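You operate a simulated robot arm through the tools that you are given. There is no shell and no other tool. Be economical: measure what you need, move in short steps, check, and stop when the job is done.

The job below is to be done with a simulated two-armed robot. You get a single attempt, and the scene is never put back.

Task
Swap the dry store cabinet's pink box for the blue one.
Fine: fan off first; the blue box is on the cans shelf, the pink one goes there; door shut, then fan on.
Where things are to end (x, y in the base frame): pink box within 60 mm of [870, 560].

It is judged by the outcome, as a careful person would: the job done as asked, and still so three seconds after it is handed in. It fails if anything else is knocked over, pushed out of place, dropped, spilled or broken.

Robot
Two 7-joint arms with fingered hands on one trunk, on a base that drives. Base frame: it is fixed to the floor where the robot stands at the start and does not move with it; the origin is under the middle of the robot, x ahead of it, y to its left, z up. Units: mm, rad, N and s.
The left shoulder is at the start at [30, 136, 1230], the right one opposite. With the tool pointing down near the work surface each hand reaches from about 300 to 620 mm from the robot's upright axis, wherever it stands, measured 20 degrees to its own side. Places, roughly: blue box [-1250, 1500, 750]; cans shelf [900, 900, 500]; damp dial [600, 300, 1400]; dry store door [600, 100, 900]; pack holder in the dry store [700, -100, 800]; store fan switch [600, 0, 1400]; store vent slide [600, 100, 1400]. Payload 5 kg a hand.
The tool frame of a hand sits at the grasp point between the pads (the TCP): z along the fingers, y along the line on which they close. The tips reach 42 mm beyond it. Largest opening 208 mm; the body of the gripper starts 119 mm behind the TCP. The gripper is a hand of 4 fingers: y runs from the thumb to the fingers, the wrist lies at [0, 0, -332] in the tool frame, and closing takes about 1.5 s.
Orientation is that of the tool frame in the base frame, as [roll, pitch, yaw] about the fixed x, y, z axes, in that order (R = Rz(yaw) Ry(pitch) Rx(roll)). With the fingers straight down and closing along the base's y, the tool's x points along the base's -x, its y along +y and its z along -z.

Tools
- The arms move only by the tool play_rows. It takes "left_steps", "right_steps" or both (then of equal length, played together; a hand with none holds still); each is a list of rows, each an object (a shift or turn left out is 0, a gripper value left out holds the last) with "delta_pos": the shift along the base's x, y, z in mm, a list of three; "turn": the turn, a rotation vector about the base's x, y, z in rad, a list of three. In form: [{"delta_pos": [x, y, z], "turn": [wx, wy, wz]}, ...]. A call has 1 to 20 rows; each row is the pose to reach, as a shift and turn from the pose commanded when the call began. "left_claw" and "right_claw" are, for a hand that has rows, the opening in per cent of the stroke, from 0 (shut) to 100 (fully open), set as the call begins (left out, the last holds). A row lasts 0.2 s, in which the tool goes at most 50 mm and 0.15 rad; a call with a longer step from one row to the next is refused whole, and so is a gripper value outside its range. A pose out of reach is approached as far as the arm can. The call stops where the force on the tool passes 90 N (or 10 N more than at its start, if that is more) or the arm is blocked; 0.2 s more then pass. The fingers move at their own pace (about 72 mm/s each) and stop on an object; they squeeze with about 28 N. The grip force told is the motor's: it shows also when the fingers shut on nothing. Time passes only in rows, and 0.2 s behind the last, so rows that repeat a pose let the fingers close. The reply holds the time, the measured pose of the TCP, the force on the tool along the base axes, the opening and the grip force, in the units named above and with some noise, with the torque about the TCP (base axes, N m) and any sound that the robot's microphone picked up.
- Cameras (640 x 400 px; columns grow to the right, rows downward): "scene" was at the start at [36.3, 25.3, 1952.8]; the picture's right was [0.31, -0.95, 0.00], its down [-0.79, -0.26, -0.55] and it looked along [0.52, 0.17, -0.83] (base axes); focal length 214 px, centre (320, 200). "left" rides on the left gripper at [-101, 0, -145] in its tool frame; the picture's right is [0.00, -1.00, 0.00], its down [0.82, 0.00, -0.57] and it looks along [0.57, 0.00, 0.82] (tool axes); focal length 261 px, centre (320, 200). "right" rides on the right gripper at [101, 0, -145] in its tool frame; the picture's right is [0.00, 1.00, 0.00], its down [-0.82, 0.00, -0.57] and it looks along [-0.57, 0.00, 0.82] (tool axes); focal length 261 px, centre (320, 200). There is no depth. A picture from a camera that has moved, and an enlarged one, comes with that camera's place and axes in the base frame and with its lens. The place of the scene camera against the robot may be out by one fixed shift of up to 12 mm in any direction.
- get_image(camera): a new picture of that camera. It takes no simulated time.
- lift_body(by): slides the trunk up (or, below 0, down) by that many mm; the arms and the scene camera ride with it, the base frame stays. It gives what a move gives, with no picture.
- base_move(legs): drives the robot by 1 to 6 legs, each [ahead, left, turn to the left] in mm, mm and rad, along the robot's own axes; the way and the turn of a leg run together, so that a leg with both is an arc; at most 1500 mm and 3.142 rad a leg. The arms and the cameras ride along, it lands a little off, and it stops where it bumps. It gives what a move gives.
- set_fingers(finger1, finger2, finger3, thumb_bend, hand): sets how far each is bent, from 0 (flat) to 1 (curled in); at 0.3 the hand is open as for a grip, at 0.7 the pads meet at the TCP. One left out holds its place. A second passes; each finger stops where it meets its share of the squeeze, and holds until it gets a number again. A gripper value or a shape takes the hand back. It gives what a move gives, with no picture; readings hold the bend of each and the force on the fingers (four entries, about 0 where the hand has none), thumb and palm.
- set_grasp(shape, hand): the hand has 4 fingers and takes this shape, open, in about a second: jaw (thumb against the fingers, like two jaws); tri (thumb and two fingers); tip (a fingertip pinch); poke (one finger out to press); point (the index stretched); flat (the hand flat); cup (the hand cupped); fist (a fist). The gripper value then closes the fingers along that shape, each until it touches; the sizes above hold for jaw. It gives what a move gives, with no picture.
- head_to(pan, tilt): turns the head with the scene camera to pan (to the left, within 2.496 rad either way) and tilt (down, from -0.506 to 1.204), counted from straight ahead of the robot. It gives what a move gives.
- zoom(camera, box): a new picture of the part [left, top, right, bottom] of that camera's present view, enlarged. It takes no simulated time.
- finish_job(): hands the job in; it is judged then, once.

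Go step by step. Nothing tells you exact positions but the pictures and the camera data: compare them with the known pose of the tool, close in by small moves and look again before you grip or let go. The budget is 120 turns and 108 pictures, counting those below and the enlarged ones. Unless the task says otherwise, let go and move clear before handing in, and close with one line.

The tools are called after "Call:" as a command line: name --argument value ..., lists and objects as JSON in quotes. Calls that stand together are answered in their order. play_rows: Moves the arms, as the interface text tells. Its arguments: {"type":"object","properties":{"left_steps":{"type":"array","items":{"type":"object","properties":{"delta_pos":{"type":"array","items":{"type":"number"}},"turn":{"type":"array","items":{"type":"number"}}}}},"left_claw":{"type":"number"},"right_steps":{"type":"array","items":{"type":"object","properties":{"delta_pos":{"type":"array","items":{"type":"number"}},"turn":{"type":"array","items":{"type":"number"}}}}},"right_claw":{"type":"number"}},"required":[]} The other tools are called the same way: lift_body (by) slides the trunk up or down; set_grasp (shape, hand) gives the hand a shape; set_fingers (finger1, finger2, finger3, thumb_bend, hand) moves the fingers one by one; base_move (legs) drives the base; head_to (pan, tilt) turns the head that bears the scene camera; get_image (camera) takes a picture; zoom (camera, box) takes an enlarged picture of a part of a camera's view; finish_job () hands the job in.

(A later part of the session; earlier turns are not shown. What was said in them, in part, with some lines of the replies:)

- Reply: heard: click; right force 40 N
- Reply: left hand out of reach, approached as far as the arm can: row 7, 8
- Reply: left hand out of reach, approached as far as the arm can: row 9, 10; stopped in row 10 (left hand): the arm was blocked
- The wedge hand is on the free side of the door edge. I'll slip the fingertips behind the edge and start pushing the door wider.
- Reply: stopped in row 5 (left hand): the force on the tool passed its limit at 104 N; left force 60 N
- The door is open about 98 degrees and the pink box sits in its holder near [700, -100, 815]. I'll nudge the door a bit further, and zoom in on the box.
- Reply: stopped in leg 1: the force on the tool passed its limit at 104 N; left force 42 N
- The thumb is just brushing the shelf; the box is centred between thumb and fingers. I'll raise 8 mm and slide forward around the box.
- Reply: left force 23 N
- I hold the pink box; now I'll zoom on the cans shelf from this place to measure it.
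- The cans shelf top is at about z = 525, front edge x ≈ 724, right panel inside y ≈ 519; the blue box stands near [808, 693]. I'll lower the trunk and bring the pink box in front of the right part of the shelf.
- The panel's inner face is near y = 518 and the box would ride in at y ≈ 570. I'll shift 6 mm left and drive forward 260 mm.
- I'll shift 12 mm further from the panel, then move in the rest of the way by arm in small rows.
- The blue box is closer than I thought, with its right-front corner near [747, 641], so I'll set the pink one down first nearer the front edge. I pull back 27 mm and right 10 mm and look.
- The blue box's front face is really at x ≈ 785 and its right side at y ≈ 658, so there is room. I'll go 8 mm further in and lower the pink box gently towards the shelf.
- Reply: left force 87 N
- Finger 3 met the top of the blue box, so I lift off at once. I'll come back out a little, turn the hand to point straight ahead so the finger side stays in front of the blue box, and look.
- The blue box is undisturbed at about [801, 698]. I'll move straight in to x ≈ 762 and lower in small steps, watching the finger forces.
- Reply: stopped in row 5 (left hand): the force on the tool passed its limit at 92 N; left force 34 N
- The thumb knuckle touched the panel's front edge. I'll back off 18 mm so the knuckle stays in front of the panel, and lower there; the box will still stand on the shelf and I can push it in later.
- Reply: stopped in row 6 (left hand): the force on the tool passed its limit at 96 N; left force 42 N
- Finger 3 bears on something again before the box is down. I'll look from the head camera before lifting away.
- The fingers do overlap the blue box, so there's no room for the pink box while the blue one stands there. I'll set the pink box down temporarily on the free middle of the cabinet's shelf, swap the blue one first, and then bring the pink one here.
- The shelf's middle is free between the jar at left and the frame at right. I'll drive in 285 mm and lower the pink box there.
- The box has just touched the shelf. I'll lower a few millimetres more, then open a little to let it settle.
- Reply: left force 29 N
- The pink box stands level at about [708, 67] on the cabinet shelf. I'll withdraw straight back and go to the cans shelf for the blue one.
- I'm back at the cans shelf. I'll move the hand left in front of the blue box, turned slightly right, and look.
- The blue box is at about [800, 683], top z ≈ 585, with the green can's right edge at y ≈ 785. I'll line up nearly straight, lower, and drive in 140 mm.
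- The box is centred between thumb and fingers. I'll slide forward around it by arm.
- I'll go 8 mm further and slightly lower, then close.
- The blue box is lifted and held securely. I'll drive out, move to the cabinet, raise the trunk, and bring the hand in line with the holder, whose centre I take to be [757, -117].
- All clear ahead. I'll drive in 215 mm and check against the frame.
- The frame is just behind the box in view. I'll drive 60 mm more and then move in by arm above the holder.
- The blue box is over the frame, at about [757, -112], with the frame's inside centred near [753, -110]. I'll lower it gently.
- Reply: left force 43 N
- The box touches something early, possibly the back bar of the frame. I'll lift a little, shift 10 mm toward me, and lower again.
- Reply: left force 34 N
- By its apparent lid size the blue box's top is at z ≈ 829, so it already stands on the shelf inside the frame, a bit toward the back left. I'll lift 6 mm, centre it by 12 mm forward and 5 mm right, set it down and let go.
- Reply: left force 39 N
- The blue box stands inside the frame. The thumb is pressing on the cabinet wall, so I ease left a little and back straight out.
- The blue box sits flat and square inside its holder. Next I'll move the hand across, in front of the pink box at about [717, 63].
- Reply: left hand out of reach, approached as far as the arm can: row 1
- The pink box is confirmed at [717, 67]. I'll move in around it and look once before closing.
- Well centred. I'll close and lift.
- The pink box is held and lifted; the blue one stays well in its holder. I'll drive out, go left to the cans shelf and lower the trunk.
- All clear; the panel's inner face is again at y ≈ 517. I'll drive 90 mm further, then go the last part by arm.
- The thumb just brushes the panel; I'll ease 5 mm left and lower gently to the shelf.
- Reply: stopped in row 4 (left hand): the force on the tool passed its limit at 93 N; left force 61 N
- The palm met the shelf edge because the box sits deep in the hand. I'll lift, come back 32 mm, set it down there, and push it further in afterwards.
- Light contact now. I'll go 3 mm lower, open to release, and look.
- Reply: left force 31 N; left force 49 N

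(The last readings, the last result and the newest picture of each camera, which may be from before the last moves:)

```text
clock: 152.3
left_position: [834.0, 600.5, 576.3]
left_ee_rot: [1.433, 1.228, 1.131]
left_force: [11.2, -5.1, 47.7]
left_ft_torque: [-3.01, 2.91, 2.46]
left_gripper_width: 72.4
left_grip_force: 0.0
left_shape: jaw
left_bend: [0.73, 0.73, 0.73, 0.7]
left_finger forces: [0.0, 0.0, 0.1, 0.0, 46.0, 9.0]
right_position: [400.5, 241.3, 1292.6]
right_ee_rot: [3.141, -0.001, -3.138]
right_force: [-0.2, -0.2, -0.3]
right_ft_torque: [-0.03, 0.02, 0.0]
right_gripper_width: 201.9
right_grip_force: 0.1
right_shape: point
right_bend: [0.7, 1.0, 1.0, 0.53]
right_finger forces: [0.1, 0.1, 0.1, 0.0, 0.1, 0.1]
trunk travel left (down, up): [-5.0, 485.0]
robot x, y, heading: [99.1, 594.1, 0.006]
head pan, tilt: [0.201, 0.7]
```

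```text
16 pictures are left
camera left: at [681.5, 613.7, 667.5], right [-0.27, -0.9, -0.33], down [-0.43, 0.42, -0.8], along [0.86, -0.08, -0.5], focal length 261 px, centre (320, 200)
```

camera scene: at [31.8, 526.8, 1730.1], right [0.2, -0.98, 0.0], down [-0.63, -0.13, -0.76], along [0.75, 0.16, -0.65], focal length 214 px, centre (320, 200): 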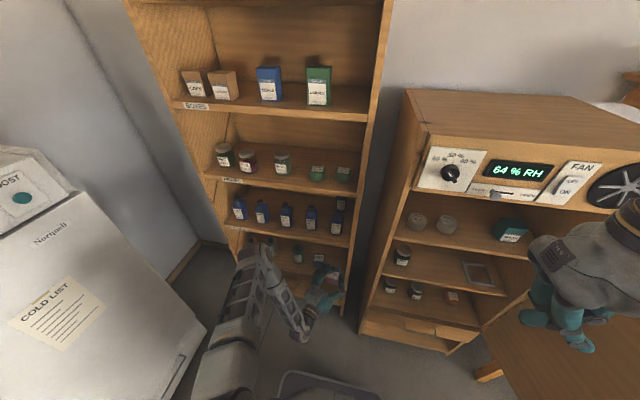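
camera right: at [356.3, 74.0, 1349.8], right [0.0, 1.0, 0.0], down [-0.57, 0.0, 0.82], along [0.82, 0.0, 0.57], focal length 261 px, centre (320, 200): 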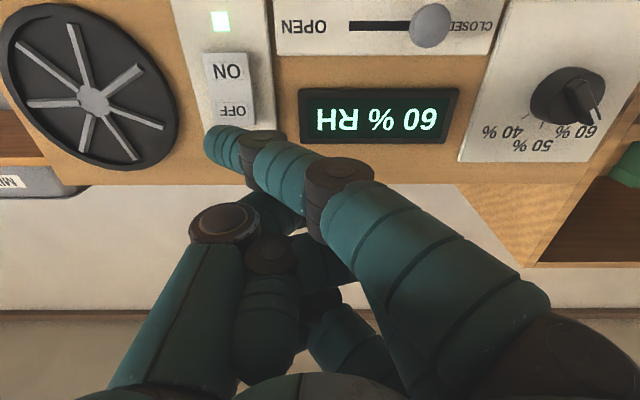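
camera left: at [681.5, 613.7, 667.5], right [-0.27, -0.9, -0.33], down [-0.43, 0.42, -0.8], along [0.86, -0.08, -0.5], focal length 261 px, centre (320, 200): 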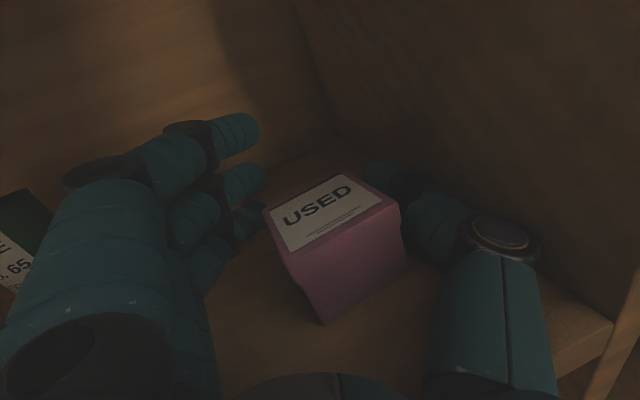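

The pink box stands on the shelf at about [807, 598]. I'll raise slightly, retreat, close the hand to a fist-like wedge in front of it, and look.

Call:
play_rows --left_steps '[{"delta_pos": [0, 0, 6]}, {"delta_pos": [-12, 3, 9]}, {"delta_pos": [-40, 10, 12]}, {"delta_pos": [-80, 18, 15]}, {"delta_pos": [-120, 20, 18]}, {"delta_pos": [-150, 20, 18]}, {"delta_pos": [-150, 20, 18]}]'

Call:
play_rows --left_claw 0 --left_steps '[{"turn": [0, 0, 0.1]}, {"turn": [0, 0, 0.2]}, {"turn": [0, 0, 0.25]}, {"turn": [0, 0, 0.25]}, {"turn": [0, 0, 0.25]}, {"turn": [0, 0, 0.25]}, {"turn": [0, 0, 0.25]}]'

Call:
get_image --camera "left"

Call:
zoom --camera "scene" --box '[260, 220, 420, 340]'

```text
clock: 153.9
left_position: [681.4, 622.6, 589.6]
left_ee_rot: [1.455, 1.229, 1.152]
left_force: [0.6, 0.3, -0.1]
left_ft_torque: [0.01, 0.02, 0.0]
left_gripper_width: 82.8
left_grip_force: 0.1
left_shape: jaw
left_bend: [0.73, 0.73, 0.73, 0.7]
left_finger forces: [0.0, 0.0, 0.0, 0.0, 0.0, 0.1]
right_position: [404.3, 240.3, 1292.0]
right_ee_rot: [3.141, -0.003, -3.137]
right_force: [-0.7, -0.5, -0.2]
right_ft_torque: [-0.04, 0.03, -0.01]
right_gripper_width: 201.8
right_grip_force: 0.0
right_shape: point
right_bend: [0.7, 1.0, 1.0, 0.53]
right_finger forces: [0.0, 0.0, 0.0, 0.0, 0.0, 0.0]
trunk travel left (down, up): [-5.0, 485.0]
robot x, y, heading: [99.9, 591.1, 0.002]
head pan, tilt: [0.201, 0.7]
```

```text
clock: 155.5
left_position: [681.6, 621.1, 590.7]
left_ee_rot: [1.455, 1.228, 1.402]
left_force: [-0.6, -0.3, -0.5]
left_ft_torque: [-0.01, 0.03, 0.01]
left_gripper_width: 0.1
left_grip_force: 28.0
left_shape: jaw
left_bend: [0.7, 0.7, 0.7, 0.7]
left_finger forces: [0.0, 0.1, 0.0, 0.0, 0.0, 0.0]
right_position: [403.5, 242.0, 1292.1]
right_ee_rot: [3.142, -0.004, -3.138]
right_force: [0.3, 0.3, 0.4]
right_ft_torque: [-0.03, -0.02, -0.03]
right_gripper_width: 201.6
right_grip_force: 0.2
right_shape: point
right_bend: [0.7, 1.0, 1.0, 0.53]
right_finger forces: [0.1, 0.1, 0.1, 0.1, 0.1, 0.1]
trunk travel left (down, up): [-5.0, 485.0]
robot x, y, heading: [95.2, 593.7, 0.001]
head pan, tilt: [0.201, 0.7]
```

```text
15 pictures are left
camera left: at [531.9, 595.7, 682.0], right [-0.04, -0.94, -0.33], down [-0.52, 0.3, -0.8], along [0.85, 0.14, -0.51], focal length 261 px, centre (320, 200)
```

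left: 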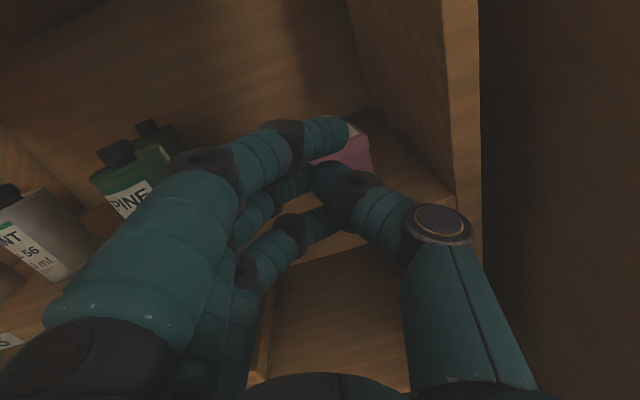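

```text
3.33 times, centred on (340, 280) of scene
camera zoom: at [149.3, 614.2, 1730.3], right [0.2, -0.98, 0.0], down [-0.63, -0.13, -0.76], along [0.75, 0.15, -0.64], focal length 715 px, centre (253, -67)
```

zoom: 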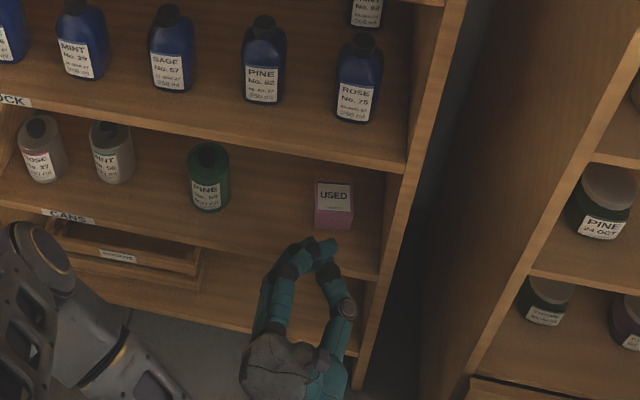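

The pink box is at about [813, 603]. I'll line up on its middle and push it about 45 mm deeper with the closed fingertips.

Call:
play_rows --left_steps '[{"delta_pos": [0, -10, 0]}, {"delta_pos": [30, -19, 0]}, {"delta_pos": [50, -19, 0]}, {"delta_pos": [65, -19, 0]}, {"delta_pos": [80, -20, 0]}, {"delta_pos": [92, -21, 0]}, {"delta_pos": [92, -21, 0]}]'

Call:
zoom --camera "scene" --box '[260, 220, 420, 340]'

```text
clock: 157.1
left_position: [775.2, 600.2, 590.2]
left_ee_rot: [1.456, 1.23, 1.403]
left_force: [-0.9, 0.1, -1.3]
left_ft_torque: [0.01, 0.05, -0.02]
left_gripper_width: 0.0
left_grip_force: 28.1
left_shape: jaw
left_bend: [0.7, 0.7, 0.7, 0.7]
left_finger forces: [0.1, 0.1, 0.0, 0.0, 0.1, 0.1]
right_position: [402.2, 241.2, 1292.9]
right_ee_rot: [3.141, -0.002, -3.138]
right_force: [-0.3, -0.7, 0.1]
right_ft_torque: [-0.05, -0.01, -0.05]
right_gripper_width: 201.6
right_grip_force: 0.2
right_shape: point
right_bend: [0.7, 1.0, 1.0, 0.53]
right_finger forces: [0.1, 0.0, 0.0, 0.1, 0.0, 0.1]
trunk travel left (down, up): [-5.0, 485.0]
robot x, y, heading: [94.1, 598.3, 0.001]
head pan, tilt: [0.201, 0.7]
```

```text
3.33 times, centred on (340, 280) of scene
camera zoom: at [149.3, 614.2, 1730.3], right [0.2, -0.98, 0.0], down [-0.63, -0.13, -0.76], along [0.75, 0.15, -0.64], focal length 715 px, centre (253, -67)
```

zoom: 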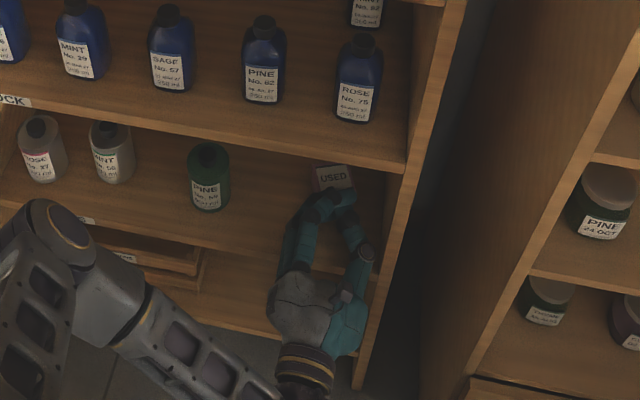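

The pink box has moved to about [853, 608]; that is inside the limit but closer to its edge than I like. I'll go round to its left side with the closed hand, clear of the green can, and nudge it about 30 mm right.

Call:
play_rows --left_steps '[{"delta_pos": [-40, 0, 2]}, {"delta_pos": [-65, 25, 2]}, {"delta_pos": [-65, 60, 2]}, {"delta_pos": [-50, 78, 2]}, {"delta_pos": [-15, 78, 2]}, {"delta_pos": [15, 78, 0]}, {"delta_pos": [30, 76, 0]}, {"delta_pos": [30, 76, 0]}]'

Call:
get_image --camera "left"

Call:
zoom --camera "scene" --box '[260, 220, 420, 340]'

```text
clock: 158.9
left_position: [804.4, 674.9, 590.7]
left_ee_rot: [1.456, 1.231, 1.402]
left_force: [0.2, -0.5, -0.5]
left_ft_torque: [-0.06, 0.02, 0.0]
left_gripper_width: 0.0
left_grip_force: 27.6
left_shape: jaw
left_bend: [0.7, 0.7, 0.7, 0.7]
left_finger forces: [0.0, 0.0, 0.0, 0.1, 0.1, 0.0]
right_position: [403.4, 241.5, 1291.5]
right_ee_rot: [-3.141, -0.003, -3.139]
right_force: [-0.1, -0.9, 0.2]
right_ft_torque: [-0.03, 0.04, 0.01]
right_gripper_width: 201.6
right_grip_force: 0.1
right_shape: point
right_bend: [0.7, 1.0, 1.0, 0.53]
right_finger forces: [0.0, 0.0, 0.0, 0.0, 0.1, 0.0]
trunk travel left (down, up): [-5.0, 485.0]
robot x, y, heading: [96.4, 597.1, 0.006]
head pan, tilt: [0.201, 0.7]
```

```text
12 pictures are left
camera left: at [654.4, 649.6, 682.3], right [-0.04, -0.94, -0.33], down [-0.52, 0.3, -0.8], along [0.85, 0.14, -0.51], focal length 261 px, centre (320, 200)
```

left: 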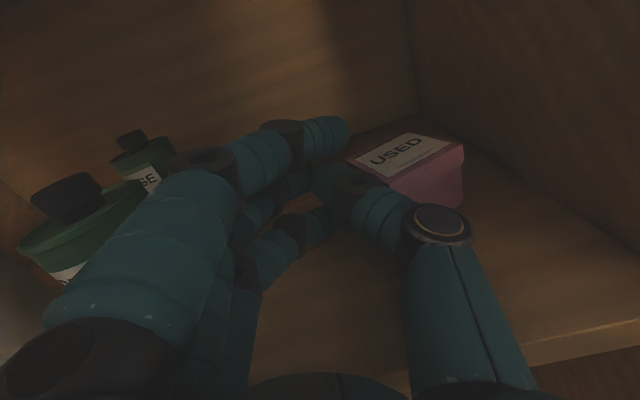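

```text
3.33 times, centred on (340, 280) of scene
camera zoom: at [149.3, 614.2, 1730.3], right [0.2, -0.98, 0.0], down [-0.63, -0.13, -0.76], along [0.75, 0.15, -0.64], focal length 715 px, centre (253, -67)
```

zoom: 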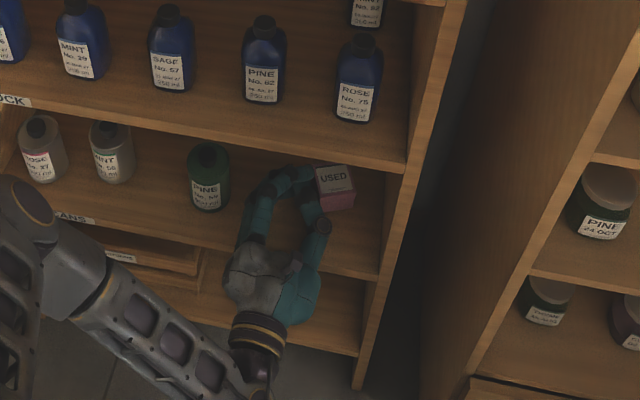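

The pink box is at about [845, 604], and the can is untouched. I'll push right by 45 mm.

Call:
play_rows --left_steps '[{"delta_pos": [0, -12, 0]}, {"delta_pos": [0, -22, 0]}, {"delta_pos": [0, -32, 0]}, {"delta_pos": [0, -40, 0]}, {"delta_pos": [0, -46, 0]}, {"delta_pos": [0, -46, 0]}]'

Call:
zoom --camera "scene" --box '[260, 220, 420, 340]'

```text
clock: 160.3
left_position: [805.0, 629.7, 592.5]
left_ee_rot: [1.455, 1.227, 1.401]
left_force: [-0.4, 0.0, 0.3]
left_ft_torque: [-0.02, -0.03, -0.02]
left_gripper_width: 0.0
left_grip_force: 27.7
left_shape: jaw
left_bend: [0.7, 0.7, 0.7, 0.7]
left_finger forces: [0.0, 0.1, 0.1, 0.0, 0.0, 0.0]
right_position: [402.2, 239.9, 1291.3]
right_ee_rot: [-3.141, -0.004, -3.138]
right_force: [-0.9, -0.3, 0.2]
right_ft_torque: [-0.04, 0.05, -0.02]
right_gripper_width: 201.8
right_grip_force: 0.1
right_shape: point
right_bend: [0.7, 1.0, 1.0, 0.53]
right_finger forces: [0.0, 0.0, 0.0, 0.0, 0.0, 0.0]
trunk travel left (down, up): [-5.0, 485.0]
robot x, y, heading: [95.4, 595.0, 0.001]
head pan, tilt: [0.201, 0.7]
```

```text
3.33 times, centred on (340, 280) of scene
camera zoom: at [149.4, 614.2, 1730.3], right [0.2, -0.98, 0.0], down [-0.63, -0.13, -0.76], along [0.75, 0.15, -0.64], focal length 715 px, centre (253, -67)
```

zoom: 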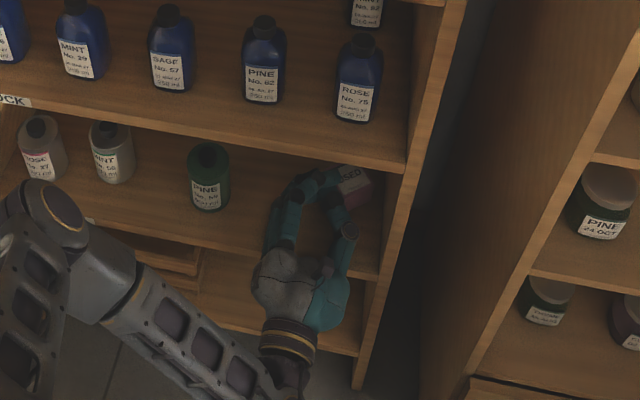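

The pink box is now at about [855, 575], well within the limit. I'll withdraw the hand, back the robot off and raise the trunk again for the door.

Call:
play_rows --left_steps '[{"delta_pos": [0, 6, 0]}, {"delta_pos": [-30, 8, 0]}, {"delta_pos": [-70, 8, 0]}, {"delta_pos": [-110, 8, 0]}, {"delta_pos": [-110, 8, 0]}]'

Call:
base_move --legs '[[-390, 0, 0], [0, -300, 0]]'

Call:
lift_body --by 245

Call:
get_image --camera "scene"

```text
clock: 161.5
left_position: [692.7, 638.9, 590.2]
left_ee_rot: [1.455, 1.226, 1.402]
left_force: [1.0, 1.1, -0.5]
left_ft_torque: [0.03, -0.02, 0.01]
left_gripper_width: 0.0
left_grip_force: 28.1
left_shape: jaw
left_bend: [0.7, 0.7, 0.7, 0.7]
left_finger forces: [0.0, 0.1, 0.0, 0.0, 0.1, 0.1]
right_position: [402.4, 242.1, 1292.1]
right_ee_rot: [3.141, -0.004, -3.137]
right_force: [0.4, -0.6, -0.5]
right_ft_torque: [-0.07, 0.02, 0.02]
right_gripper_width: 201.4
right_grip_force: 0.0
right_shape: point
right_bend: [0.7, 1.0, 1.0, 0.53]
right_finger forces: [0.0, 0.0, 0.0, 0.1, 0.0, 0.0]
trunk travel left (down, up): [-5.0, 485.0]
robot x, y, heading: [96.5, 592.3, 0.002]
head pan, tilt: [0.201, 0.7]
```

```text
clock: 165.6
left_position: [307.9, 337.4, 590.2]
left_ee_rot: [1.455, 1.227, 1.402]
left_force: [-0.4, -0.3, -0.1]
left_ft_torque: [-0.01, 0.03, 0.05]
left_gripper_width: 0.0
left_grip_force: 28.5
left_shape: jaw
left_bend: [0.7, 0.7, 0.7, 0.7]
left_finger forces: [0.0, 0.0, 0.1, 0.0, 0.1, 0.1]
right_position: [17.7, -60.5, 1291.9]
right_ee_rot: [3.14, -0.004, -3.136]
right_force: [-0.4, -0.9, -0.3]
right_ft_torque: [0.21, 0.0, -0.01]
right_gripper_width: 201.8
right_grip_force: 0.1
right_shape: point
right_bend: [0.7, 1.0, 1.0, 0.53]
right_finger forces: [0.1, 0.0, 0.1, 0.0, 0.0, 0.1]
trunk travel left (down, up): [-5.0, 485.0]
robot x, y, heading: [-291.7, 292.3, 0.003]
head pan, tilt: [0.201, 0.7]
```

```text
clock: 168.1
left_position: [308.1, 337.5, 835.3]
left_ee_rot: [1.455, 1.229, 1.404]
left_force: [-0.9, 0.6, -0.1]
left_ft_torque: [0.03, -0.01, 0.0]
left_gripper_width: 0.0
left_grip_force: 27.6
left_shape: jaw
left_bend: [0.7, 0.7, 0.7, 0.7]
left_finger forces: [0.1, 0.0, 0.1, 0.0, 0.0, 0.1]
right_position: [18.6, -59.1, 1536.3]
right_ee_rot: [3.141, -0.004, -3.136]
right_force: [-0.3, -0.2, 0.0]
right_ft_torque: [0.04, 0.01, -0.03]
right_gripper_width: 201.5
right_grip_force: 0.1
right_shape: point
right_bend: [0.7, 1.0, 1.0, 0.53]
right_finger forces: [0.1, 0.0, 0.0, 0.0, 0.0, 0.0]
trunk travel left (down, up): [-250.0, 240.0]
robot x, y, heading: [-288.3, 295.7, 0.005]
head pan, tilt: [0.201, 0.7]
```

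```text
9 pictures are left
camera scene: at [-236.1, 313.2, 1975.1], right [0.2, -0.98, 0.0], down [-0.63, -0.13, -0.76], along [0.75, 0.15, -0.64], focal length 214 px, centre (320, 200)
```

scene: 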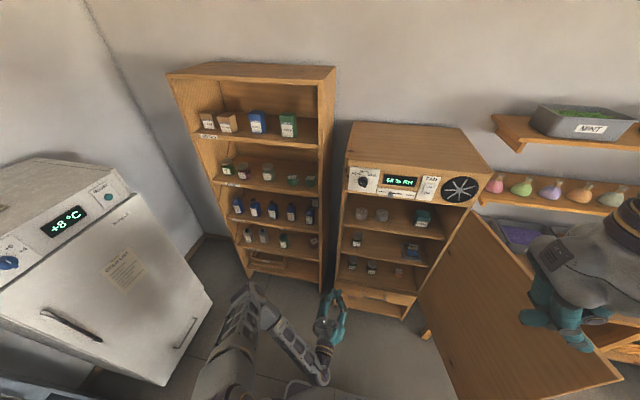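

Everything stands well; the blue box is in the holder. Now for the door: I'll move the left hand out of the door's sweep, make the right hand a fist, and drive to the right so it can push the door from outside.

Call:
play_rows --left_steps '[{"delta_pos": [-6, 43, 0]}, {"delta_pos": [-12, 86, 0]}, {"delta_pos": [-18, 129, 0]}, {"delta_pos": [-24, 172, 0]}, {"delta_pos": [-30, 215, 0]}, {"delta_pos": [-36, 258, 0]}, {"delta_pos": [-42, 301, 0]}, {"delta_pos": [-48, 344, 0]}, {"delta_pos": [-54, 387, 0]}, {"delta_pos": [-60, 428, 0]}]'

Call:
set_grasp --shape "fist" --hand "right"

Call:
base_move --legs '[[-12, -400, 0]]'

Call:
play_rows --right_steps '[{"delta_pos": [35, -16, 0]}, {"delta_pos": [70, -32, 0]}, {"delta_pos": [105, -48, 0]}, {"delta_pos": [140, -60, 0]}, {"delta_pos": [140, -60, -48]}, {"delta_pos": [140, -60, -96]}, {"delta_pos": [140, -60, -144]}, {"delta_pos": [140, -60, -192]}, {"delta_pos": [140, -60, -240]}, {"delta_pos": [140, -60, -288]}, {"delta_pos": [140, -60, -336]}, {"delta_pos": [140, -60, -384]}, {"delta_pos": [140, -60, -432]}, {"delta_pos": [140, -60, -480]}, {"delta_pos": [140, -60, -528]}, {"delta_pos": [140, -60, -550]}, {"delta_pos": [140, -60, -550]}]'

Call:
head_to --pan -0.3 --tilt 0.9

Call:
get_image --camera "scene"

```text
clock: 170.3
left_position: [245.0, 765.8, 834.9]
left_ee_rot: [1.454, 1.228, 1.4]
left_force: [-0.3, -0.2, 0.4]
left_ft_torque: [0.02, 0.0, 0.04]
left_gripper_width: 0.0
left_grip_force: 28.1
left_shape: jaw
left_bend: [0.7, 0.7, 0.7, 0.7]
left_finger forces: [0.0, 0.0, 0.1, 0.0, 0.1, 0.0]
right_position: [16.4, -58.5, 1537.4]
right_ee_rot: [-3.139, -0.004, -3.138]
right_force: [0.2, 0.7, -0.1]
right_ft_torque: [-0.03, -0.07, 0.02]
right_gripper_width: 201.7
right_grip_force: 0.2
right_shape: point
right_bend: [0.7, 1.0, 1.0, 0.53]
right_finger forces: [0.0, 0.1, 0.1, 0.0, 0.0, 0.0]
trunk travel left (down, up): [-250.0, 240.0]
robot x, y, heading: [-288.0, 294.8, 0.001]
head pan, tilt: [0.201, 0.7]
```

```text
clock: 171.2
left_position: [245.6, 764.6, 834.1]
left_ee_rot: [1.456, 1.23, 1.4]
left_force: [0.0, 1.3, 0.1]
left_ft_torque: [0.0, 0.02, 0.01]
left_gripper_width: 0.0
left_grip_force: 28.0
left_shape: jaw
left_bend: [0.7, 0.7, 0.7, 0.7]
left_finger forces: [0.0, 0.0, 0.1, 0.1, 0.0, 0.1]
right_position: [16.9, -60.0, 1536.9]
right_ee_rot: [3.141, -0.003, -3.137]
right_force: [0.3, 0.5, 0.2]
right_ft_torque: [-0.05, -0.05, 0.01]
right_gripper_width: 0.1
right_grip_force: 0.1
right_shape: fist
right_bend: [0.95, 1.0, 1.0, 0.53]
right_finger forces: [0.1, 0.0, 0.0, 0.1, 0.0, 0.0]
trunk travel left (down, up): [-250.0, 240.0]
robot x, y, heading: [-287.9, 291.2, 0.003]
head pan, tilt: [0.201, 0.7]
```

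```text
clock: 173.7
left_position: [237.2, 353.2, 834.4]
left_ee_rot: [1.456, 1.227, 1.394]
left_force: [0.1, -1.0, 0.3]
left_ft_torque: [0.02, 0.06, 0.03]
left_gripper_width: 0.2
left_grip_force: 28.0
left_shape: jaw
left_bend: [0.7, 0.7, 0.7, 0.7]
left_finger forces: [0.1, 0.1, 0.0, 0.0, 0.0, 0.1]
right_position: [1.3, -470.2, 1536.9]
right_ee_rot: [-3.142, -0.004, 3.136]
right_force: [-0.9, -0.9, -0.2]
right_ft_torque: [0.08, -0.01, 0.03]
right_gripper_width: 0.0
right_grip_force: 0.0
right_shape: fist
right_bend: [0.95, 1.0, 1.0, 0.53]
right_finger forces: [0.0, 0.1, 0.0, 0.0, 0.0, 0.0]
trunk travel left (down, up): [-250.0, 240.0]
robot x, y, heading: [-299.7, -113.5, -0.005]
head pan, tilt: [0.201, 0.7]
```

```text
clock: 177.3
left_position: [237.4, 353.3, 835.2]
left_ee_rot: [1.456, 1.228, 1.395]
left_force: [0.5, -0.1, 0.0]
left_ft_torque: [0.0, 0.0, 0.02]
left_gripper_width: 0.3
left_grip_force: 28.3
left_shape: jaw
left_bend: [0.7, 0.7, 0.7, 0.7]
left_finger forces: [0.0, 0.0, 0.0, 0.0, 0.0, 0.1]
right_position: [140.1, -529.5, 988.6]
right_ee_rot: [3.141, -0.003, 3.137]
right_force: [0.2, 0.1, -0.1]
right_ft_torque: [-0.05, -0.01, 0.01]
right_gripper_width: 0.0
right_grip_force: 0.1
right_shape: fist
right_bend: [0.95, 1.0, 1.0, 0.53]
right_finger forces: [0.0, 0.0, 0.1, 0.1, 0.0, 0.1]
trunk travel left (down, up): [-250.0, 240.0]
robot x, y, heading: [-303.7, -116.6, -0.013]
head pan, tilt: [0.201, 0.7]
```

```text
clock: 178.2
left_position: [237.3, 353.5, 834.4]
left_ee_rot: [1.455, 1.227, 1.395]
left_force: [-0.8, 0.6, -0.5]
left_ft_torque: [0.0, 0.01, -0.01]
left_gripper_width: 0.0
left_grip_force: 28.1
left_shape: jaw
left_bend: [0.7, 0.7, 0.7, 0.7]
left_finger forces: [0.0, 0.0, 0.0, 0.0, 0.0, 0.0]
right_position: [140.7, -529.2, 988.4]
right_ee_rot: [-3.14, -0.006, 3.136]
right_force: [0.5, 0.7, -0.7]
right_ft_torque: [0.02, 0.03, 0.0]
right_gripper_width: 0.1
right_grip_force: 0.0
right_shape: fist
right_bend: [0.95, 1.0, 1.0, 0.53]
right_finger forces: [0.1, 0.0, 0.0, 0.1, 0.0, 0.1]
trunk travel left (down, up): [-250.0, 240.0]
robot x, y, heading: [-301.5, -113.0, 0.0]
head pan, tilt: [-0.3, 0.901]
```

```text
8 pictures are left
camera scene: at [-259.5, -132.8, 1959.1], right [-0.3, -0.95, 0.0], down [-0.75, 0.24, -0.62], along [0.59, -0.19, -0.78], focal length 214 px, centre (320, 200)
```

scene: 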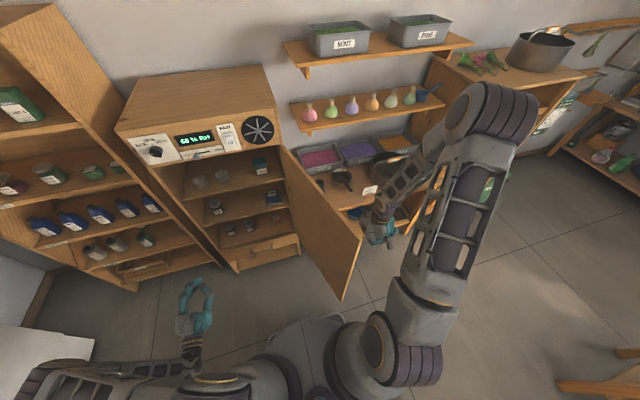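

The fist hangs on the outer side of the door. I'll sweep it left along the door's arc.

Call:
play_rows --right_steps '[{"delta_pos": [-5, 45, 0]}, {"delta_pos": [-15, 90, 0]}, {"delta_pos": [-25, 130, 0]}, {"delta_pos": [-32, 170, 0]}, {"delta_pos": [-40, 210, 0]}, {"delta_pos": [-39, 250, 0]}, {"delta_pos": [-36, 290, 0]}, {"delta_pos": [-32, 330, 0]}, {"delta_pos": [-26, 368, 0]}, {"delta_pos": [-12, 405, 0]}, {"delta_pos": [0, 440, 0]}, {"delta_pos": [14, 472, 0]}, {"delta_pos": [14, 472, 0]}]'

Call:
get_image --camera "scene"

```text
clock: 181.1
left_position: [237.6, 353.1, 834.6]
left_ee_rot: [1.452, 1.227, 1.395]
left_force: [0.3, -0.3, 0.2]
left_ft_torque: [0.04, 0.02, -0.02]
left_gripper_width: 0.0
left_grip_force: 27.4
left_shape: jaw
left_bend: [0.7, 0.7, 0.7, 0.7]
left_finger forces: [0.0, 0.1, 0.0, 0.0, 0.1, 0.0]
right_position: [156.5, -57.7, 988.2]
right_ee_rot: [3.141, -0.003, 3.136]
right_force: [-0.7, 0.4, -1.3]
right_ft_torque: [0.09, -0.03, -0.01]
right_gripper_width: 0.0
right_grip_force: 0.0
right_shape: fist
right_bend: [0.95, 1.0, 1.0, 0.53]
right_finger forces: [0.0, 0.0, 0.0, 0.1, 0.0, 0.0]
trunk travel left (down, up): [-250.0, 240.0]
robot x, y, heading: [-299.9, -114.4, -0.009]
head pan, tilt: [-0.3, 0.901]
```

```text
7 pictures are left
camera scene: at [-260.4, -133.6, 1959.2], right [-0.3, -0.95, 0.0], down [-0.75, 0.24, -0.62], along [0.59, -0.19, -0.78], focal length 214 px, centre (320, 200)
```

scene: 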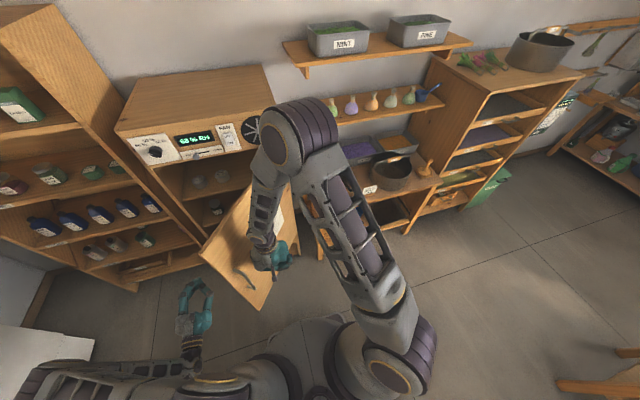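

The door is about half closed now. I'll push on by driving diagonally forward-left with the fist against it.

Call:
base_move --legs '[[110, 150, 0], [100, 50, 0]]'

Call:
get_image --camera "scene"

```text
clock: 183.4
left_position: [449.3, 554.4, 833.6]
left_ee_rot: [1.457, 1.229, 1.401]
left_force: [1.2, -0.2, -0.8]
left_ft_torque: [0.03, -0.1, -0.08]
left_gripper_width: 0.1
left_grip_force: 28.7
left_shape: jaw
left_bend: [0.7, 0.7, 0.7, 0.7]
left_finger forces: [0.1, 0.0, 0.0, 0.0, 0.0, 0.0]
right_position: [367.7, 144.4, 987.9]
right_ee_rot: [-3.139, -0.006, 3.14]
right_force: [1.1, 1.3, -0.1]
right_ft_torque: [-0.09, 0.18, 0.07]
right_gripper_width: 0.2
right_grip_force: 0.1
right_shape: fist
right_bend: [0.95, 1.0, 1.0, 0.53]
right_finger forces: [0.0, 0.0, 0.1, 0.0, 0.0, 0.0]
trunk travel left (down, up): [-250.0, 240.0]
robot x, y, heading: [-90.8, 84.7, -0.003]
head pan, tilt: [-0.3, 0.901]
```

```text
6 pictures are left
camera scene: at [-45.7, 67.5, 1959.0], right [-0.3, -0.95, 0.0], down [-0.75, 0.23, -0.62], along [0.59, -0.19, -0.78], focal length 214 px, centre (320, 200)
```

scene: 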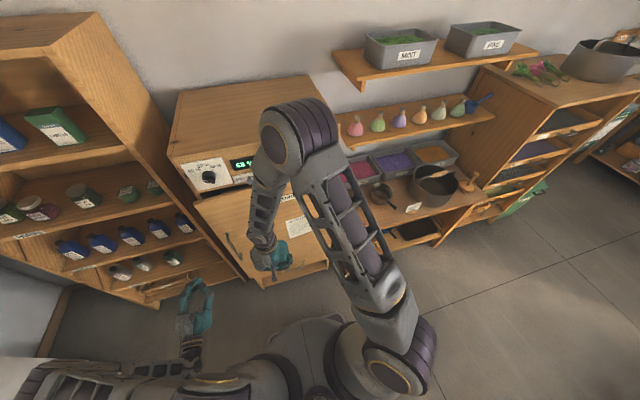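

The door is nearly shut, but the right forearm would come close to the control panel. I'll back off, swing the right hand aside, and push the door home with the left fingertips below the handle.

Call:
base_move --legs '[[-150, 0, 0]]'

Call:
play_rows --left_steps '[{"delta_pos": [0, -40, -10]}, {"delta_pos": [0, -80, -20]}, {"delta_pos": [0, -120, -32]}, {"delta_pos": [0, -160, -44]}, {"delta_pos": [0, -200, -56]}, {"delta_pos": [0, -240, -66]}, {"delta_pos": [0, -264, -72]}, {"delta_pos": [0, -264, -72]}]' --right_steps '[{"delta_pos": [-15, -40, 0]}, {"delta_pos": [-30, -80, 0]}, {"delta_pos": [-45, -120, 0]}, {"delta_pos": [-60, -160, 0]}, {"delta_pos": [-75, -195, 0]}, {"delta_pos": [-90, -210, 0]}, {"delta_pos": [-90, -210, 0]}, {"delta_pos": [-90, -210, 0]}]'

Call:
base_move --legs '[[225, 0, 0]]'

```text
clock: 184.8
left_position: [294.3, 556.0, 835.3]
left_ee_rot: [1.452, 1.228, 1.395]
left_force: [-1.3, -0.3, 0.8]
left_ft_torque: [0.02, 0.05, -0.03]
left_gripper_width: 0.0
left_grip_force: 27.7
left_shape: jaw
left_bend: [0.7, 0.7, 0.7, 0.7]
left_finger forces: [0.0, 0.1, 0.0, 0.0, 0.0, 0.1]
right_position: [214.8, 144.0, 988.2]
right_ee_rot: [-3.141, -0.002, -3.141]
right_force: [-0.9, 1.0, -0.4]
right_ft_torque: [-0.07, -0.21, 0.01]
right_gripper_width: 0.0
right_grip_force: 0.0
right_shape: fist
right_bend: [0.95, 1.0, 1.0, 0.53]
right_finger forces: [0.0, 0.1, 0.0, 0.0, 0.1, 0.0]
trunk travel left (down, up): [-250.0, 240.0]
robot x, y, heading: [-239.6, 84.9, -0.005]
head pan, tilt: [-0.3, 0.901]
```

```text
clock: 186.6
left_position: [294.9, 292.7, 762.1]
left_ee_rot: [1.457, 1.226, 1.397]
left_force: [-0.1, -0.3, 0.0]
left_ft_torque: [-0.01, 0.0, 0.0]
left_gripper_width: 0.1
left_grip_force: 28.3
left_shape: jaw
left_bend: [0.7, 0.7, 0.7, 0.7]
left_finger forces: [0.1, 0.0, 0.0, 0.0, 0.1, 0.1]
right_position: [125.0, -66.5, 988.2]
right_ee_rot: [-3.14, -0.004, -3.141]
right_force: [-0.2, -0.3, 0.9]
right_ft_torque: [-0.1, -0.02, 0.0]
right_gripper_width: 0.1
right_grip_force: 0.1
right_shape: fist
right_bend: [0.95, 1.0, 1.0, 0.53]
right_finger forces: [0.0, 0.0, 0.0, 0.1, 0.0, 0.1]
trunk travel left (down, up): [-250.0, 240.0]
robot x, y, heading: [-237.5, 81.5, -0.003]
head pan, tilt: [-0.3, 0.901]
```

```text
clock: 188.2
left_position: [514.5, 293.4, 760.9]
left_ee_rot: [1.462, 1.23, 1.403]
left_force: [0.2, 0.1, 0.9]
left_ft_torque: [0.03, -0.06, -0.01]
left_gripper_width: 0.0
left_grip_force: 28.3
left_shape: jaw
left_bend: [0.7, 0.7, 0.7, 0.7]
left_finger forces: [0.1, 0.0, 0.1, 0.0, 0.0, 0.0]
right_position: [345.7, -65.8, 986.4]
right_ee_rot: [-3.141, -0.005, -3.14]
right_force: [1.1, -0.3, -0.6]
right_ft_torque: [-0.01, 0.18, 0.02]
right_gripper_width: 0.0
right_grip_force: 0.1
right_shape: fist
right_bend: [0.95, 1.0, 1.0, 0.53]
right_finger forces: [0.0, 0.0, 0.1, 0.1, 0.0, 0.0]
trunk travel left (down, up): [-250.0, 240.0]
robot x, y, heading: [-25.8, 86.8, 0.001]
head pan, tilt: [-0.3, 0.901]
```

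Now the last 40–50 mm by the left arm, in small rows until the door is home.

Call:
play_rows --left_steps '[{"delta_pos": [12, 0, 0]}, {"delta_pos": [22, 0, 0]}, {"delta_pos": [30, 0, 0]}, {"delta_pos": [36, 0, 0]}, {"delta_pos": [41, 0, 0]}, {"delta_pos": [45, 0, 0]}, {"delta_pos": [49, 0, 0]}, {"delta_pos": [49, 0, 0]}]'

Call:
head_to --pan 0.2 --tilt 0.9

Call:
get_image --camera "scene"

```text
clock: 190.0
left_position: [557.3, 293.4, 761.7]
left_ee_rot: [1.457, 1.226, 1.399]
left_force: [-73.3, 10.2, 6.1]
left_ft_torque: [0.12, -0.18, 1.25]
left_gripper_width: 0.0
left_grip_force: 27.7
left_shape: jaw
left_bend: [0.7, 0.71, 0.7, 0.68]
left_finger forces: [0.1, 104.0, 0.1, 0.0, 0.0, 0.0]
right_position: [340.6, -66.3, 988.7]
right_ee_rot: [-3.141, 0.0, -3.141]
right_force: [-0.3, -0.1, 0.2]
right_ft_torque: [-0.05, 0.0, -0.05]
right_gripper_width: 0.2
right_grip_force: 0.1
right_shape: fist
right_bend: [0.95, 1.0, 1.0, 0.53]
right_finger forces: [0.1, 0.1, 0.0, 0.0, 0.0, 0.0]
trunk travel left (down, up): [-250.0, 240.0]
robot x, y, heading: [-20.1, 82.6, -0.003]
head pan, tilt: [-0.3, 0.901]
```

```text
clock: 191.0
left_position: [557.3, 293.5, 762.1]
left_ee_rot: [1.456, 1.226, 1.4]
left_force: [-82.1, 11.0, 7.6]
left_ft_torque: [0.05, -0.19, 1.41]
left_gripper_width: 0.0
left_grip_force: 27.7
left_shape: jaw
left_bend: [0.7, 0.71, 0.7, 0.68]
left_finger forces: [0.1, 109.1, 0.1, 0.0, 0.0, 0.0]
right_position: [341.4, -66.0, 989.2]
right_ee_rot: [-3.141, 0.001, -3.139]
right_force: [0.4, 0.1, 0.1]
right_ft_torque: [0.03, -0.01, -0.04]
right_gripper_width: 0.2
right_grip_force: 0.1
right_shape: fist
right_bend: [0.95, 1.0, 1.0, 0.53]
right_finger forces: [0.0, 0.0, 0.0, 0.0, 0.0, 0.0]
trunk travel left (down, up): [-250.0, 240.0]
robot x, y, heading: [-18.1, 86.4, 0.002]
head pan, tilt: [0.201, 0.901]
```

```text
5 pictures are left
camera scene: at [13.9, 104.5, 1959.3], right [0.2, -0.98, 0.0], down [-0.77, -0.16, -0.62], along [0.61, 0.12, -0.78], focal length 214 px, centre (320, 200)
```

scene: 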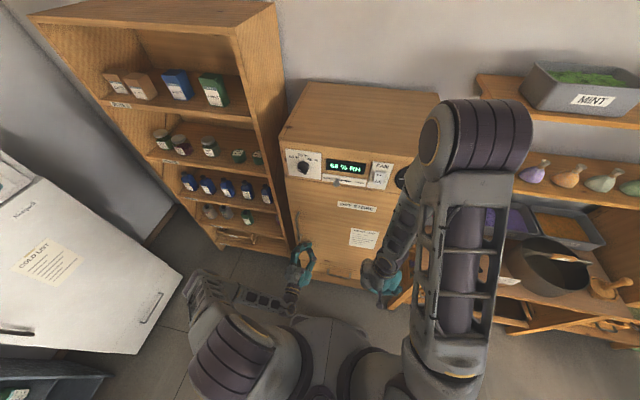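

The door is firmly home against the cabinet. I'll draw the left hand back, return to the place where I pressed the switch, and bring the right hand up.

Call:
play_rows --left_steps '[{"delta_pos": [-45, 0, 0]}, {"delta_pos": [-90, 0, 0]}, {"delta_pos": [-110, 0, 0]}]'

Call:
base_move --legs '[[-232, 0, 0], [0, -86, 0]]'

Call:
play_rows --right_steps '[{"delta_pos": [0, 0, 48]}, {"delta_pos": [0, 0, 96]}, {"delta_pos": [0, 0, 144]}, {"delta_pos": [0, 0, 192]}, {"delta_pos": [0, 0, 240]}, {"delta_pos": [0, 0, 288]}, {"delta_pos": [0, 0, 336]}, {"delta_pos": [0, 0, 384]}, {"delta_pos": [0, 0, 432]}, {"delta_pos": [0, 0, 480]}, {"delta_pos": [0, 0, 528]}, {"delta_pos": [20, 10, 550]}, {"delta_pos": [65, 20, 550]}, {"delta_pos": [110, 30, 550]}, {"delta_pos": [150, 42, 550]}, {"delta_pos": [182, 52, 550]}, {"delta_pos": [182, 52, 550]}]'

Call:
set_grasp --shape "point" --hand "right"

```text
clock: 191.8
left_position: [453.6, 292.2, 762.8]
left_ee_rot: [1.453, 1.226, 1.397]
left_force: [0.7, 0.9, 0.2]
left_ft_torque: [0.0, 0.0, 0.01]
left_gripper_width: 0.1
left_grip_force: 28.2
left_shape: jaw
left_bend: [0.7, 0.7, 0.7, 0.69]
left_finger forces: [0.0, 0.0, 0.0, 0.1, 0.0, 0.1]
right_position: [344.6, -67.2, 988.1]
right_ee_rot: [3.14, -0.002, -3.14]
right_force: [-0.5, -0.1, -0.1]
right_ft_torque: [0.05, -0.01, 0.0]
right_gripper_width: 0.0
right_grip_force: 0.1
right_shape: fist
right_bend: [0.95, 1.0, 1.0, 0.53]
right_finger forces: [0.0, 0.0, 0.0, 0.1, 0.1, 0.0]
trunk travel left (down, up): [-250.0, 240.0]
robot x, y, heading: [-22.3, 82.7, -0.003]
head pan, tilt: [0.201, 0.901]
```

```text
clock: 194.2
left_position: [217.7, 205.1, 763.4]
left_ee_rot: [1.456, 1.229, 1.403]
left_force: [-0.4, -0.7, 0.7]
left_ft_torque: [0.02, 0.05, 0.09]
left_gripper_width: 0.0
left_grip_force: 27.5
left_shape: jaw
left_bend: [0.7, 0.7, 0.7, 0.69]
left_finger forces: [0.1, 0.0, 0.1, 0.0, 0.0, 0.0]
right_position: [110.7, -154.7, 986.2]
right_ee_rot: [3.139, -0.003, -3.141]
right_force: [0.0, -1.7, -1.0]
right_ft_torque: [0.24, 0.02, 0.02]
right_gripper_width: 0.3
right_grip_force: 0.1
right_shape: fist
right_bend: [0.95, 1.0, 1.0, 0.53]
right_finger forces: [0.1, 0.0, 0.1, 0.0, 0.0, 0.0]
trunk travel left (down, up): [-250.0, 240.0]
robot x, y, heading: [-256.5, -0.5, -0.002]
head pan, tilt: [0.201, 0.901]
```

```text
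clock: 197.8
left_position: [218.6, 205.8, 762.6]
left_ee_rot: [1.454, 1.226, 1.397]
left_force: [-0.7, -0.5, 0.5]
left_ft_torque: [-0.01, 0.04, -0.01]
left_gripper_width: 0.0
left_grip_force: 28.0
left_shape: jaw
left_bend: [0.7, 0.7, 0.7, 0.69]
left_finger forces: [0.0, 0.1, 0.1, 0.0, 0.0, 0.0]
right_position: [289.5, -101.7, 1538.4]
right_ee_rot: [3.14, -0.001, -3.141]
right_force: [-0.2, 0.7, 0.5]
right_ft_torque: [0.07, -0.1, 0.02]
right_gripper_width: 0.2
right_grip_force: 0.1
right_shape: fist
right_bend: [0.95, 1.0, 1.0, 0.53]
right_finger forces: [0.0, 0.0, 0.0, 0.1, 0.0, 0.0]
right hand out of reach, approached as far as the arm can: row 1, 2
trunk travel left (down, up): [-250.0, 240.0]
robot x, y, heading: [-256.4, 4.0, -0.0]
head pan, tilt: [0.201, 0.901]
```

```text
clock: 198.7
left_position: [217.8, 206.0, 761.6]
left_ee_rot: [1.455, 1.228, 1.398]
left_force: [0.9, -0.5, 0.2]
left_ft_torque: [0.01, 0.02, 0.0]
left_gripper_width: 0.0
left_grip_force: 28.1
left_shape: jaw
left_bend: [0.7, 0.7, 0.7, 0.69]
left_finger forces: [0.0, 0.0, 0.0, 0.0, 0.1, 0.0]
right_position: [290.8, -100.8, 1536.9]
right_ee_rot: [-3.141, -0.003, -3.141]
right_force: [0.3, 0.1, 1.2]
right_ft_torque: [-0.07, -0.03, 0.02]
right_gripper_width: 201.3
right_grip_force: 0.1
right_shape: point
right_bend: [0.7, 1.0, 1.0, 0.53]
right_finger forces: [0.0, 0.0, 0.0, 0.0, 0.0, 0.1]
trunk travel left (down, up): [-250.0, 240.0]
robot x, y, heading: [-255.4, -0.4, -0.002]
head pan, tilt: [0.201, 0.901]
```

I'll turn the right hand forward as before and line the index tip up with the ON half, stopping short of the panel to look.

Call:
play_rows --right_steps '[{"delta_pos": [16, 6, -10], "turn": [0, -0.131, 0]}, {"delta_pos": [32, 12, -20], "turn": [0, -0.262, 0]}, {"delta_pos": [48, 18, -30], "turn": [0, -0.393, 0]}, {"delta_pos": [64, 24, -40], "turn": [0, -0.524, 0]}, {"delta_pos": [80, 30, -50], "turn": [0, -0.655, 0]}, {"delta_pos": [96, 36, -60], "turn": [0, -0.785, 0]}, {"delta_pos": [112, 42, -70], "turn": [0, -0.916, 0]}, {"delta_pos": [128, 48, -80], "turn": [0, -1.047, 0]}, {"delta_pos": [144, 54, -90], "turn": [0, -1.178, 0]}, {"delta_pos": [160, 60, -100], "turn": [0, -1.309, 0]}, {"delta_pos": [176, 66, -110], "turn": [0, -1.44, 0]}, {"delta_pos": [190, 73, -120], "turn": [0, -1.571, 0]}, {"delta_pos": [205, 115, -124], "turn": [0, -1.571, 0]}, {"delta_pos": [225, 158, -127], "turn": [0, -1.571, 0]}, {"delta_pos": [247, 158, -127], "turn": [0, -1.571, 0]}, {"delta_pos": [247, 158, -127], "turn": [0, -1.571, 0]}]'

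Call:
zoom --camera "right" --box '[100, 0, 340, 200]'

```text
clock: 202.1
left_position: [218.3, 207.2, 760.7]
left_ee_rot: [1.457, 1.23, 1.399]
left_force: [-0.1, 0.7, -0.5]
left_ft_torque: [0.04, 0.02, -0.04]
left_gripper_width: 0.0
left_grip_force: 27.8
left_shape: jaw
left_bend: [0.7, 0.7, 0.7, 0.69]
left_finger forces: [0.1, 0.0, 0.0, 0.1, 0.0, 0.0]
right_position: [539.0, 57.7, 1411.3]
right_ee_rot: [-2.816, 1.568, -2.814]
right_force: [0.5, 0.8, 0.2]
right_ft_torque: [0.01, -0.03, -0.12]
right_gripper_width: 201.5
right_grip_force: 0.1
right_shape: point
right_bend: [0.7, 1.0, 1.0, 0.53]
right_finger forces: [0.0, 0.0, 0.0, 0.0, 0.0, 0.0]
trunk travel left (down, up): [-250.0, 240.0]
robot x, y, heading: [-256.9, 0.7, -0.0]
head pan, tilt: [0.201, 0.901]
```

```text
2.00 times, centred on (220, 100) of right
camera zoom: at [393.8, 59.0, 1310.8], right [0.0, 1.0, 0.0], down [-0.57, 0.0, 0.82], along [0.82, 0.0, 0.57], focal length 521 px, centre (520, 400)
```

zoom: 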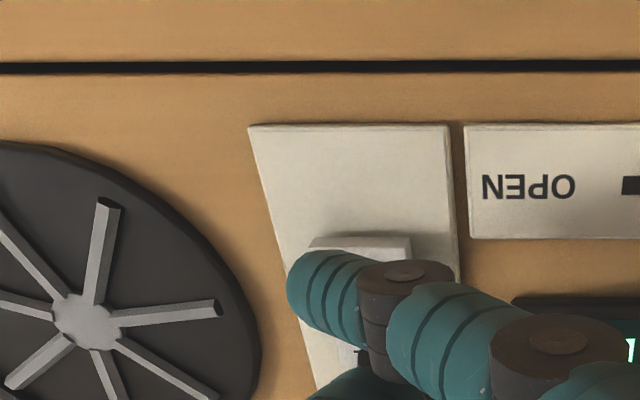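

The tip is in front of the rocker's ON end. I'll raise it 4 mm and push forward in small steps.

Call:
play_rows --right_steps '[{"delta_pos": [6, 0, 4]}, {"delta_pos": [12, 0, 4]}, {"delta_pos": [17, 0, 4]}, {"delta_pos": [21, 0, 4]}, {"delta_pos": [25, 0, 4]}, {"delta_pos": [28, 0, 4]}, {"delta_pos": [31, 0, 4]}, {"delta_pos": [34, 0, 4]}, {"delta_pos": [34, 0, 4]}]'

```text
clock: 204.1
left_position: [215.4, 205.4, 764.6]
left_ee_rot: [1.443, 1.225, 1.387]
left_force: [0.4, 0.6, 0.0]
left_ft_torque: [0.0, 0.04, 0.0]
left_gripper_width: 0.1
left_grip_force: 27.7
left_shape: jaw
left_bend: [0.7, 0.7, 0.7, 0.69]
left_finger forces: [0.1, 0.0, 0.1, 0.0, 0.1, 0.0]
right_position: [565.7, 54.9, 1416.8]
right_ee_rot: [-2.808, 1.569, -2.808]
right_force: [-68.9, -15.4, -9.7]
right_ft_torque: [0.34, -0.13, -1.86]
right_gripper_width: 201.6
right_grip_force: 0.1
right_shape: point
right_bend: [0.7, 1.0, 1.0, 0.59]
right_finger forces: [8.8, 0.0, 0.1, 0.0, 60.4, 0.1]
trunk travel left (down, up): [-250.0, 240.0]
robot x, y, heading: [-257.3, 1.5, -0.004]
head pan, tilt: [0.201, 0.901]
```

No click yet, and the thumb bears load too. I'll look at what touches.

Call:
zoom --camera "right" --box '[100, 20, 400, 260]'

```text
1.67 times, centred on (250, 140) of right
camera zoom: at [420.6, 55.3, 1315.5], right [0.0, 1.0, 0.0], down [-0.57, 0.0, 0.82], along [0.82, 0.0, 0.57], focal length 434 px, centre (437, 300)
```

zoom: 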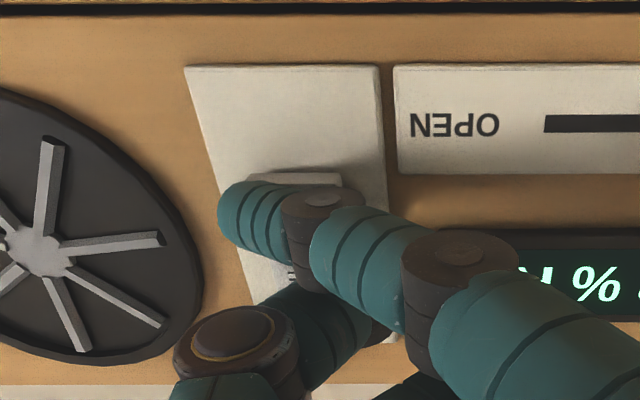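

The thumb is reaching the plate above the rocker and blocks the push. I'll back off, tilt the hand up slightly so the index leads, centre it 12 mm left, and push again.

Call:
play_rows --right_steps '[{"delta_pos": [-25, 0, 0]}, {"delta_pos": [-28, 12, -5], "turn": [0, -0.1, 0]}, {"delta_pos": [-28, 12, -10], "turn": [0, -0.22, 0]}, {"delta_pos": [-18, 12, -10], "turn": [0, -0.22, 0]}, {"delta_pos": [-12, 12, -10], "turn": [0, -0.22, 0]}, {"delta_pos": [-7, 12, -10], "turn": [0, -0.22, 0]}, {"delta_pos": [-3, 12, -10], "turn": [0, -0.22, 0]}, {"delta_pos": [1, 12, -10], "turn": [0, -0.22, 0]}, {"delta_pos": [4, 12, -10], "turn": [0, -0.22, 0]}, {"delta_pos": [4, 12, -10], "turn": [0, -0.22, 0]}]'

```text
clock: 206.3
left_position: [214.4, 205.2, 765.8]
left_ee_rot: [1.439, 1.224, 1.384]
left_force: [0.0, 0.6, -1.2]
left_ft_torque: [-0.02, 0.01, -0.01]
left_gripper_width: 0.0
left_grip_force: 27.7
left_shape: jaw
left_bend: [0.7, 0.7, 0.7, 0.69]
left_finger forces: [0.0, 0.1, 0.1, 0.0, 0.0, 0.0]
right_position: [569.5, 67.5, 1407.9]
right_ee_rot: [0.0, 1.352, 0.001]
right_force: [-71.2, -14.9, -4.7]
right_ft_torque: [0.32, 0.82, -1.4]
right_gripper_width: 202.0
right_grip_force: 0.1
right_shape: point
right_bend: [0.7, 1.0, 1.0, 0.61]
right_finger forces: [13.8, 0.1, 0.1, 0.0, 57.2, 0.1]
trunk travel left (down, up): [-250.0, 240.0]
robot x, y, heading: [-252.9, -7.6, -0.004]
head pan, tilt: [0.201, 0.901]
heard: click
```

A click. I'll draw the hand back and check the light.

Call:
play_rows --right_steps '[{"delta_pos": [-40, 0, 0]}, {"delta_pos": [-85, 0, 0], "turn": [0, 0.1, 0]}, {"delta_pos": [-120, -10, 0], "turn": [0, 0.22, 0]}, {"delta_pos": [-120, -30, 0], "turn": [0, 0.22, 0]}]'

Call:
get_image --camera "right"

```text
clock: 207.3
left_position: [218.8, 206.2, 761.8]
left_ee_rot: [1.457, 1.228, 1.402]
left_force: [0.0, -0.4, 0.4]
left_ft_torque: [-0.04, -0.01, 0.03]
left_gripper_width: 0.0
left_grip_force: 28.3
left_shape: jaw
left_bend: [0.7, 0.7, 0.7, 0.69]
left_finger forces: [0.0, 0.0, 0.1, 0.0, 0.0, 0.1]
right_position: [459.0, 38.1, 1404.8]
right_ee_rot: [-3.054, 1.566, -3.054]
right_force: [-0.1, -0.1, 0.1]
right_ft_torque: [0.0, -0.04, 0.01]
right_gripper_width: 201.5
right_grip_force: 0.1
right_shape: point
right_bend: [0.7, 1.0, 1.0, 0.53]
right_finger forces: [0.1, 0.0, 0.0, 0.0, 0.0, 0.0]
trunk travel left (down, up): [-250.0, 240.0]
robot x, y, heading: [-255.9, -0.1, -0.002]
head pan, tilt: [0.201, 0.901]
```

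```text
2 pictures are left
camera right: at [314.2, 38.8, 1303.1], right [0.0, 1.0, 0.0], down [-0.57, 0.0, 0.82], along [0.82, 0.0, 0.57], focal length 261 px, centre (320, 200)
```

right: 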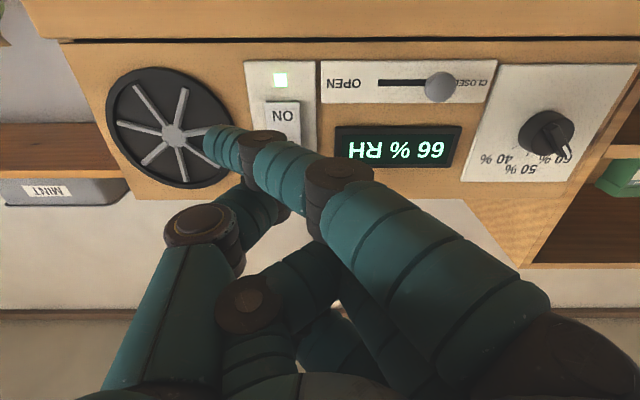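

The fan's green light is on, and the slide and dial are unchanged. One last look at the whole scene before handing in.

Call:
get_image --camera "scene"

```text
1 pictures are left
camera scene: at [-211.8, 16.9, 1959.0], right [0.2, -0.98, 0.0], down [-0.77, -0.16, -0.62], along [0.61, 0.12, -0.78], focal length 214 px, centre (320, 200)
```

scene: 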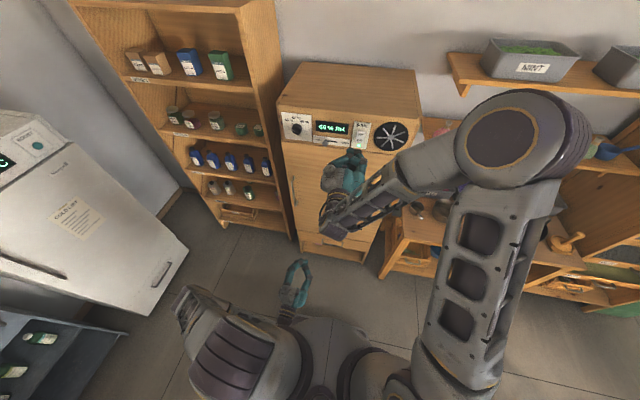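

The door is shut, the fan is on, and both hands are clear of everything, so I'm handing the job in.

Call:
finish_job

```text
The job is handed in.
```

The swap is done: the blue box is in the dry store holder and the pink one is on the cans shelf at about [855, 575]. The door is shut, the fan is back on, and I saw nothing else knocked over or moved.
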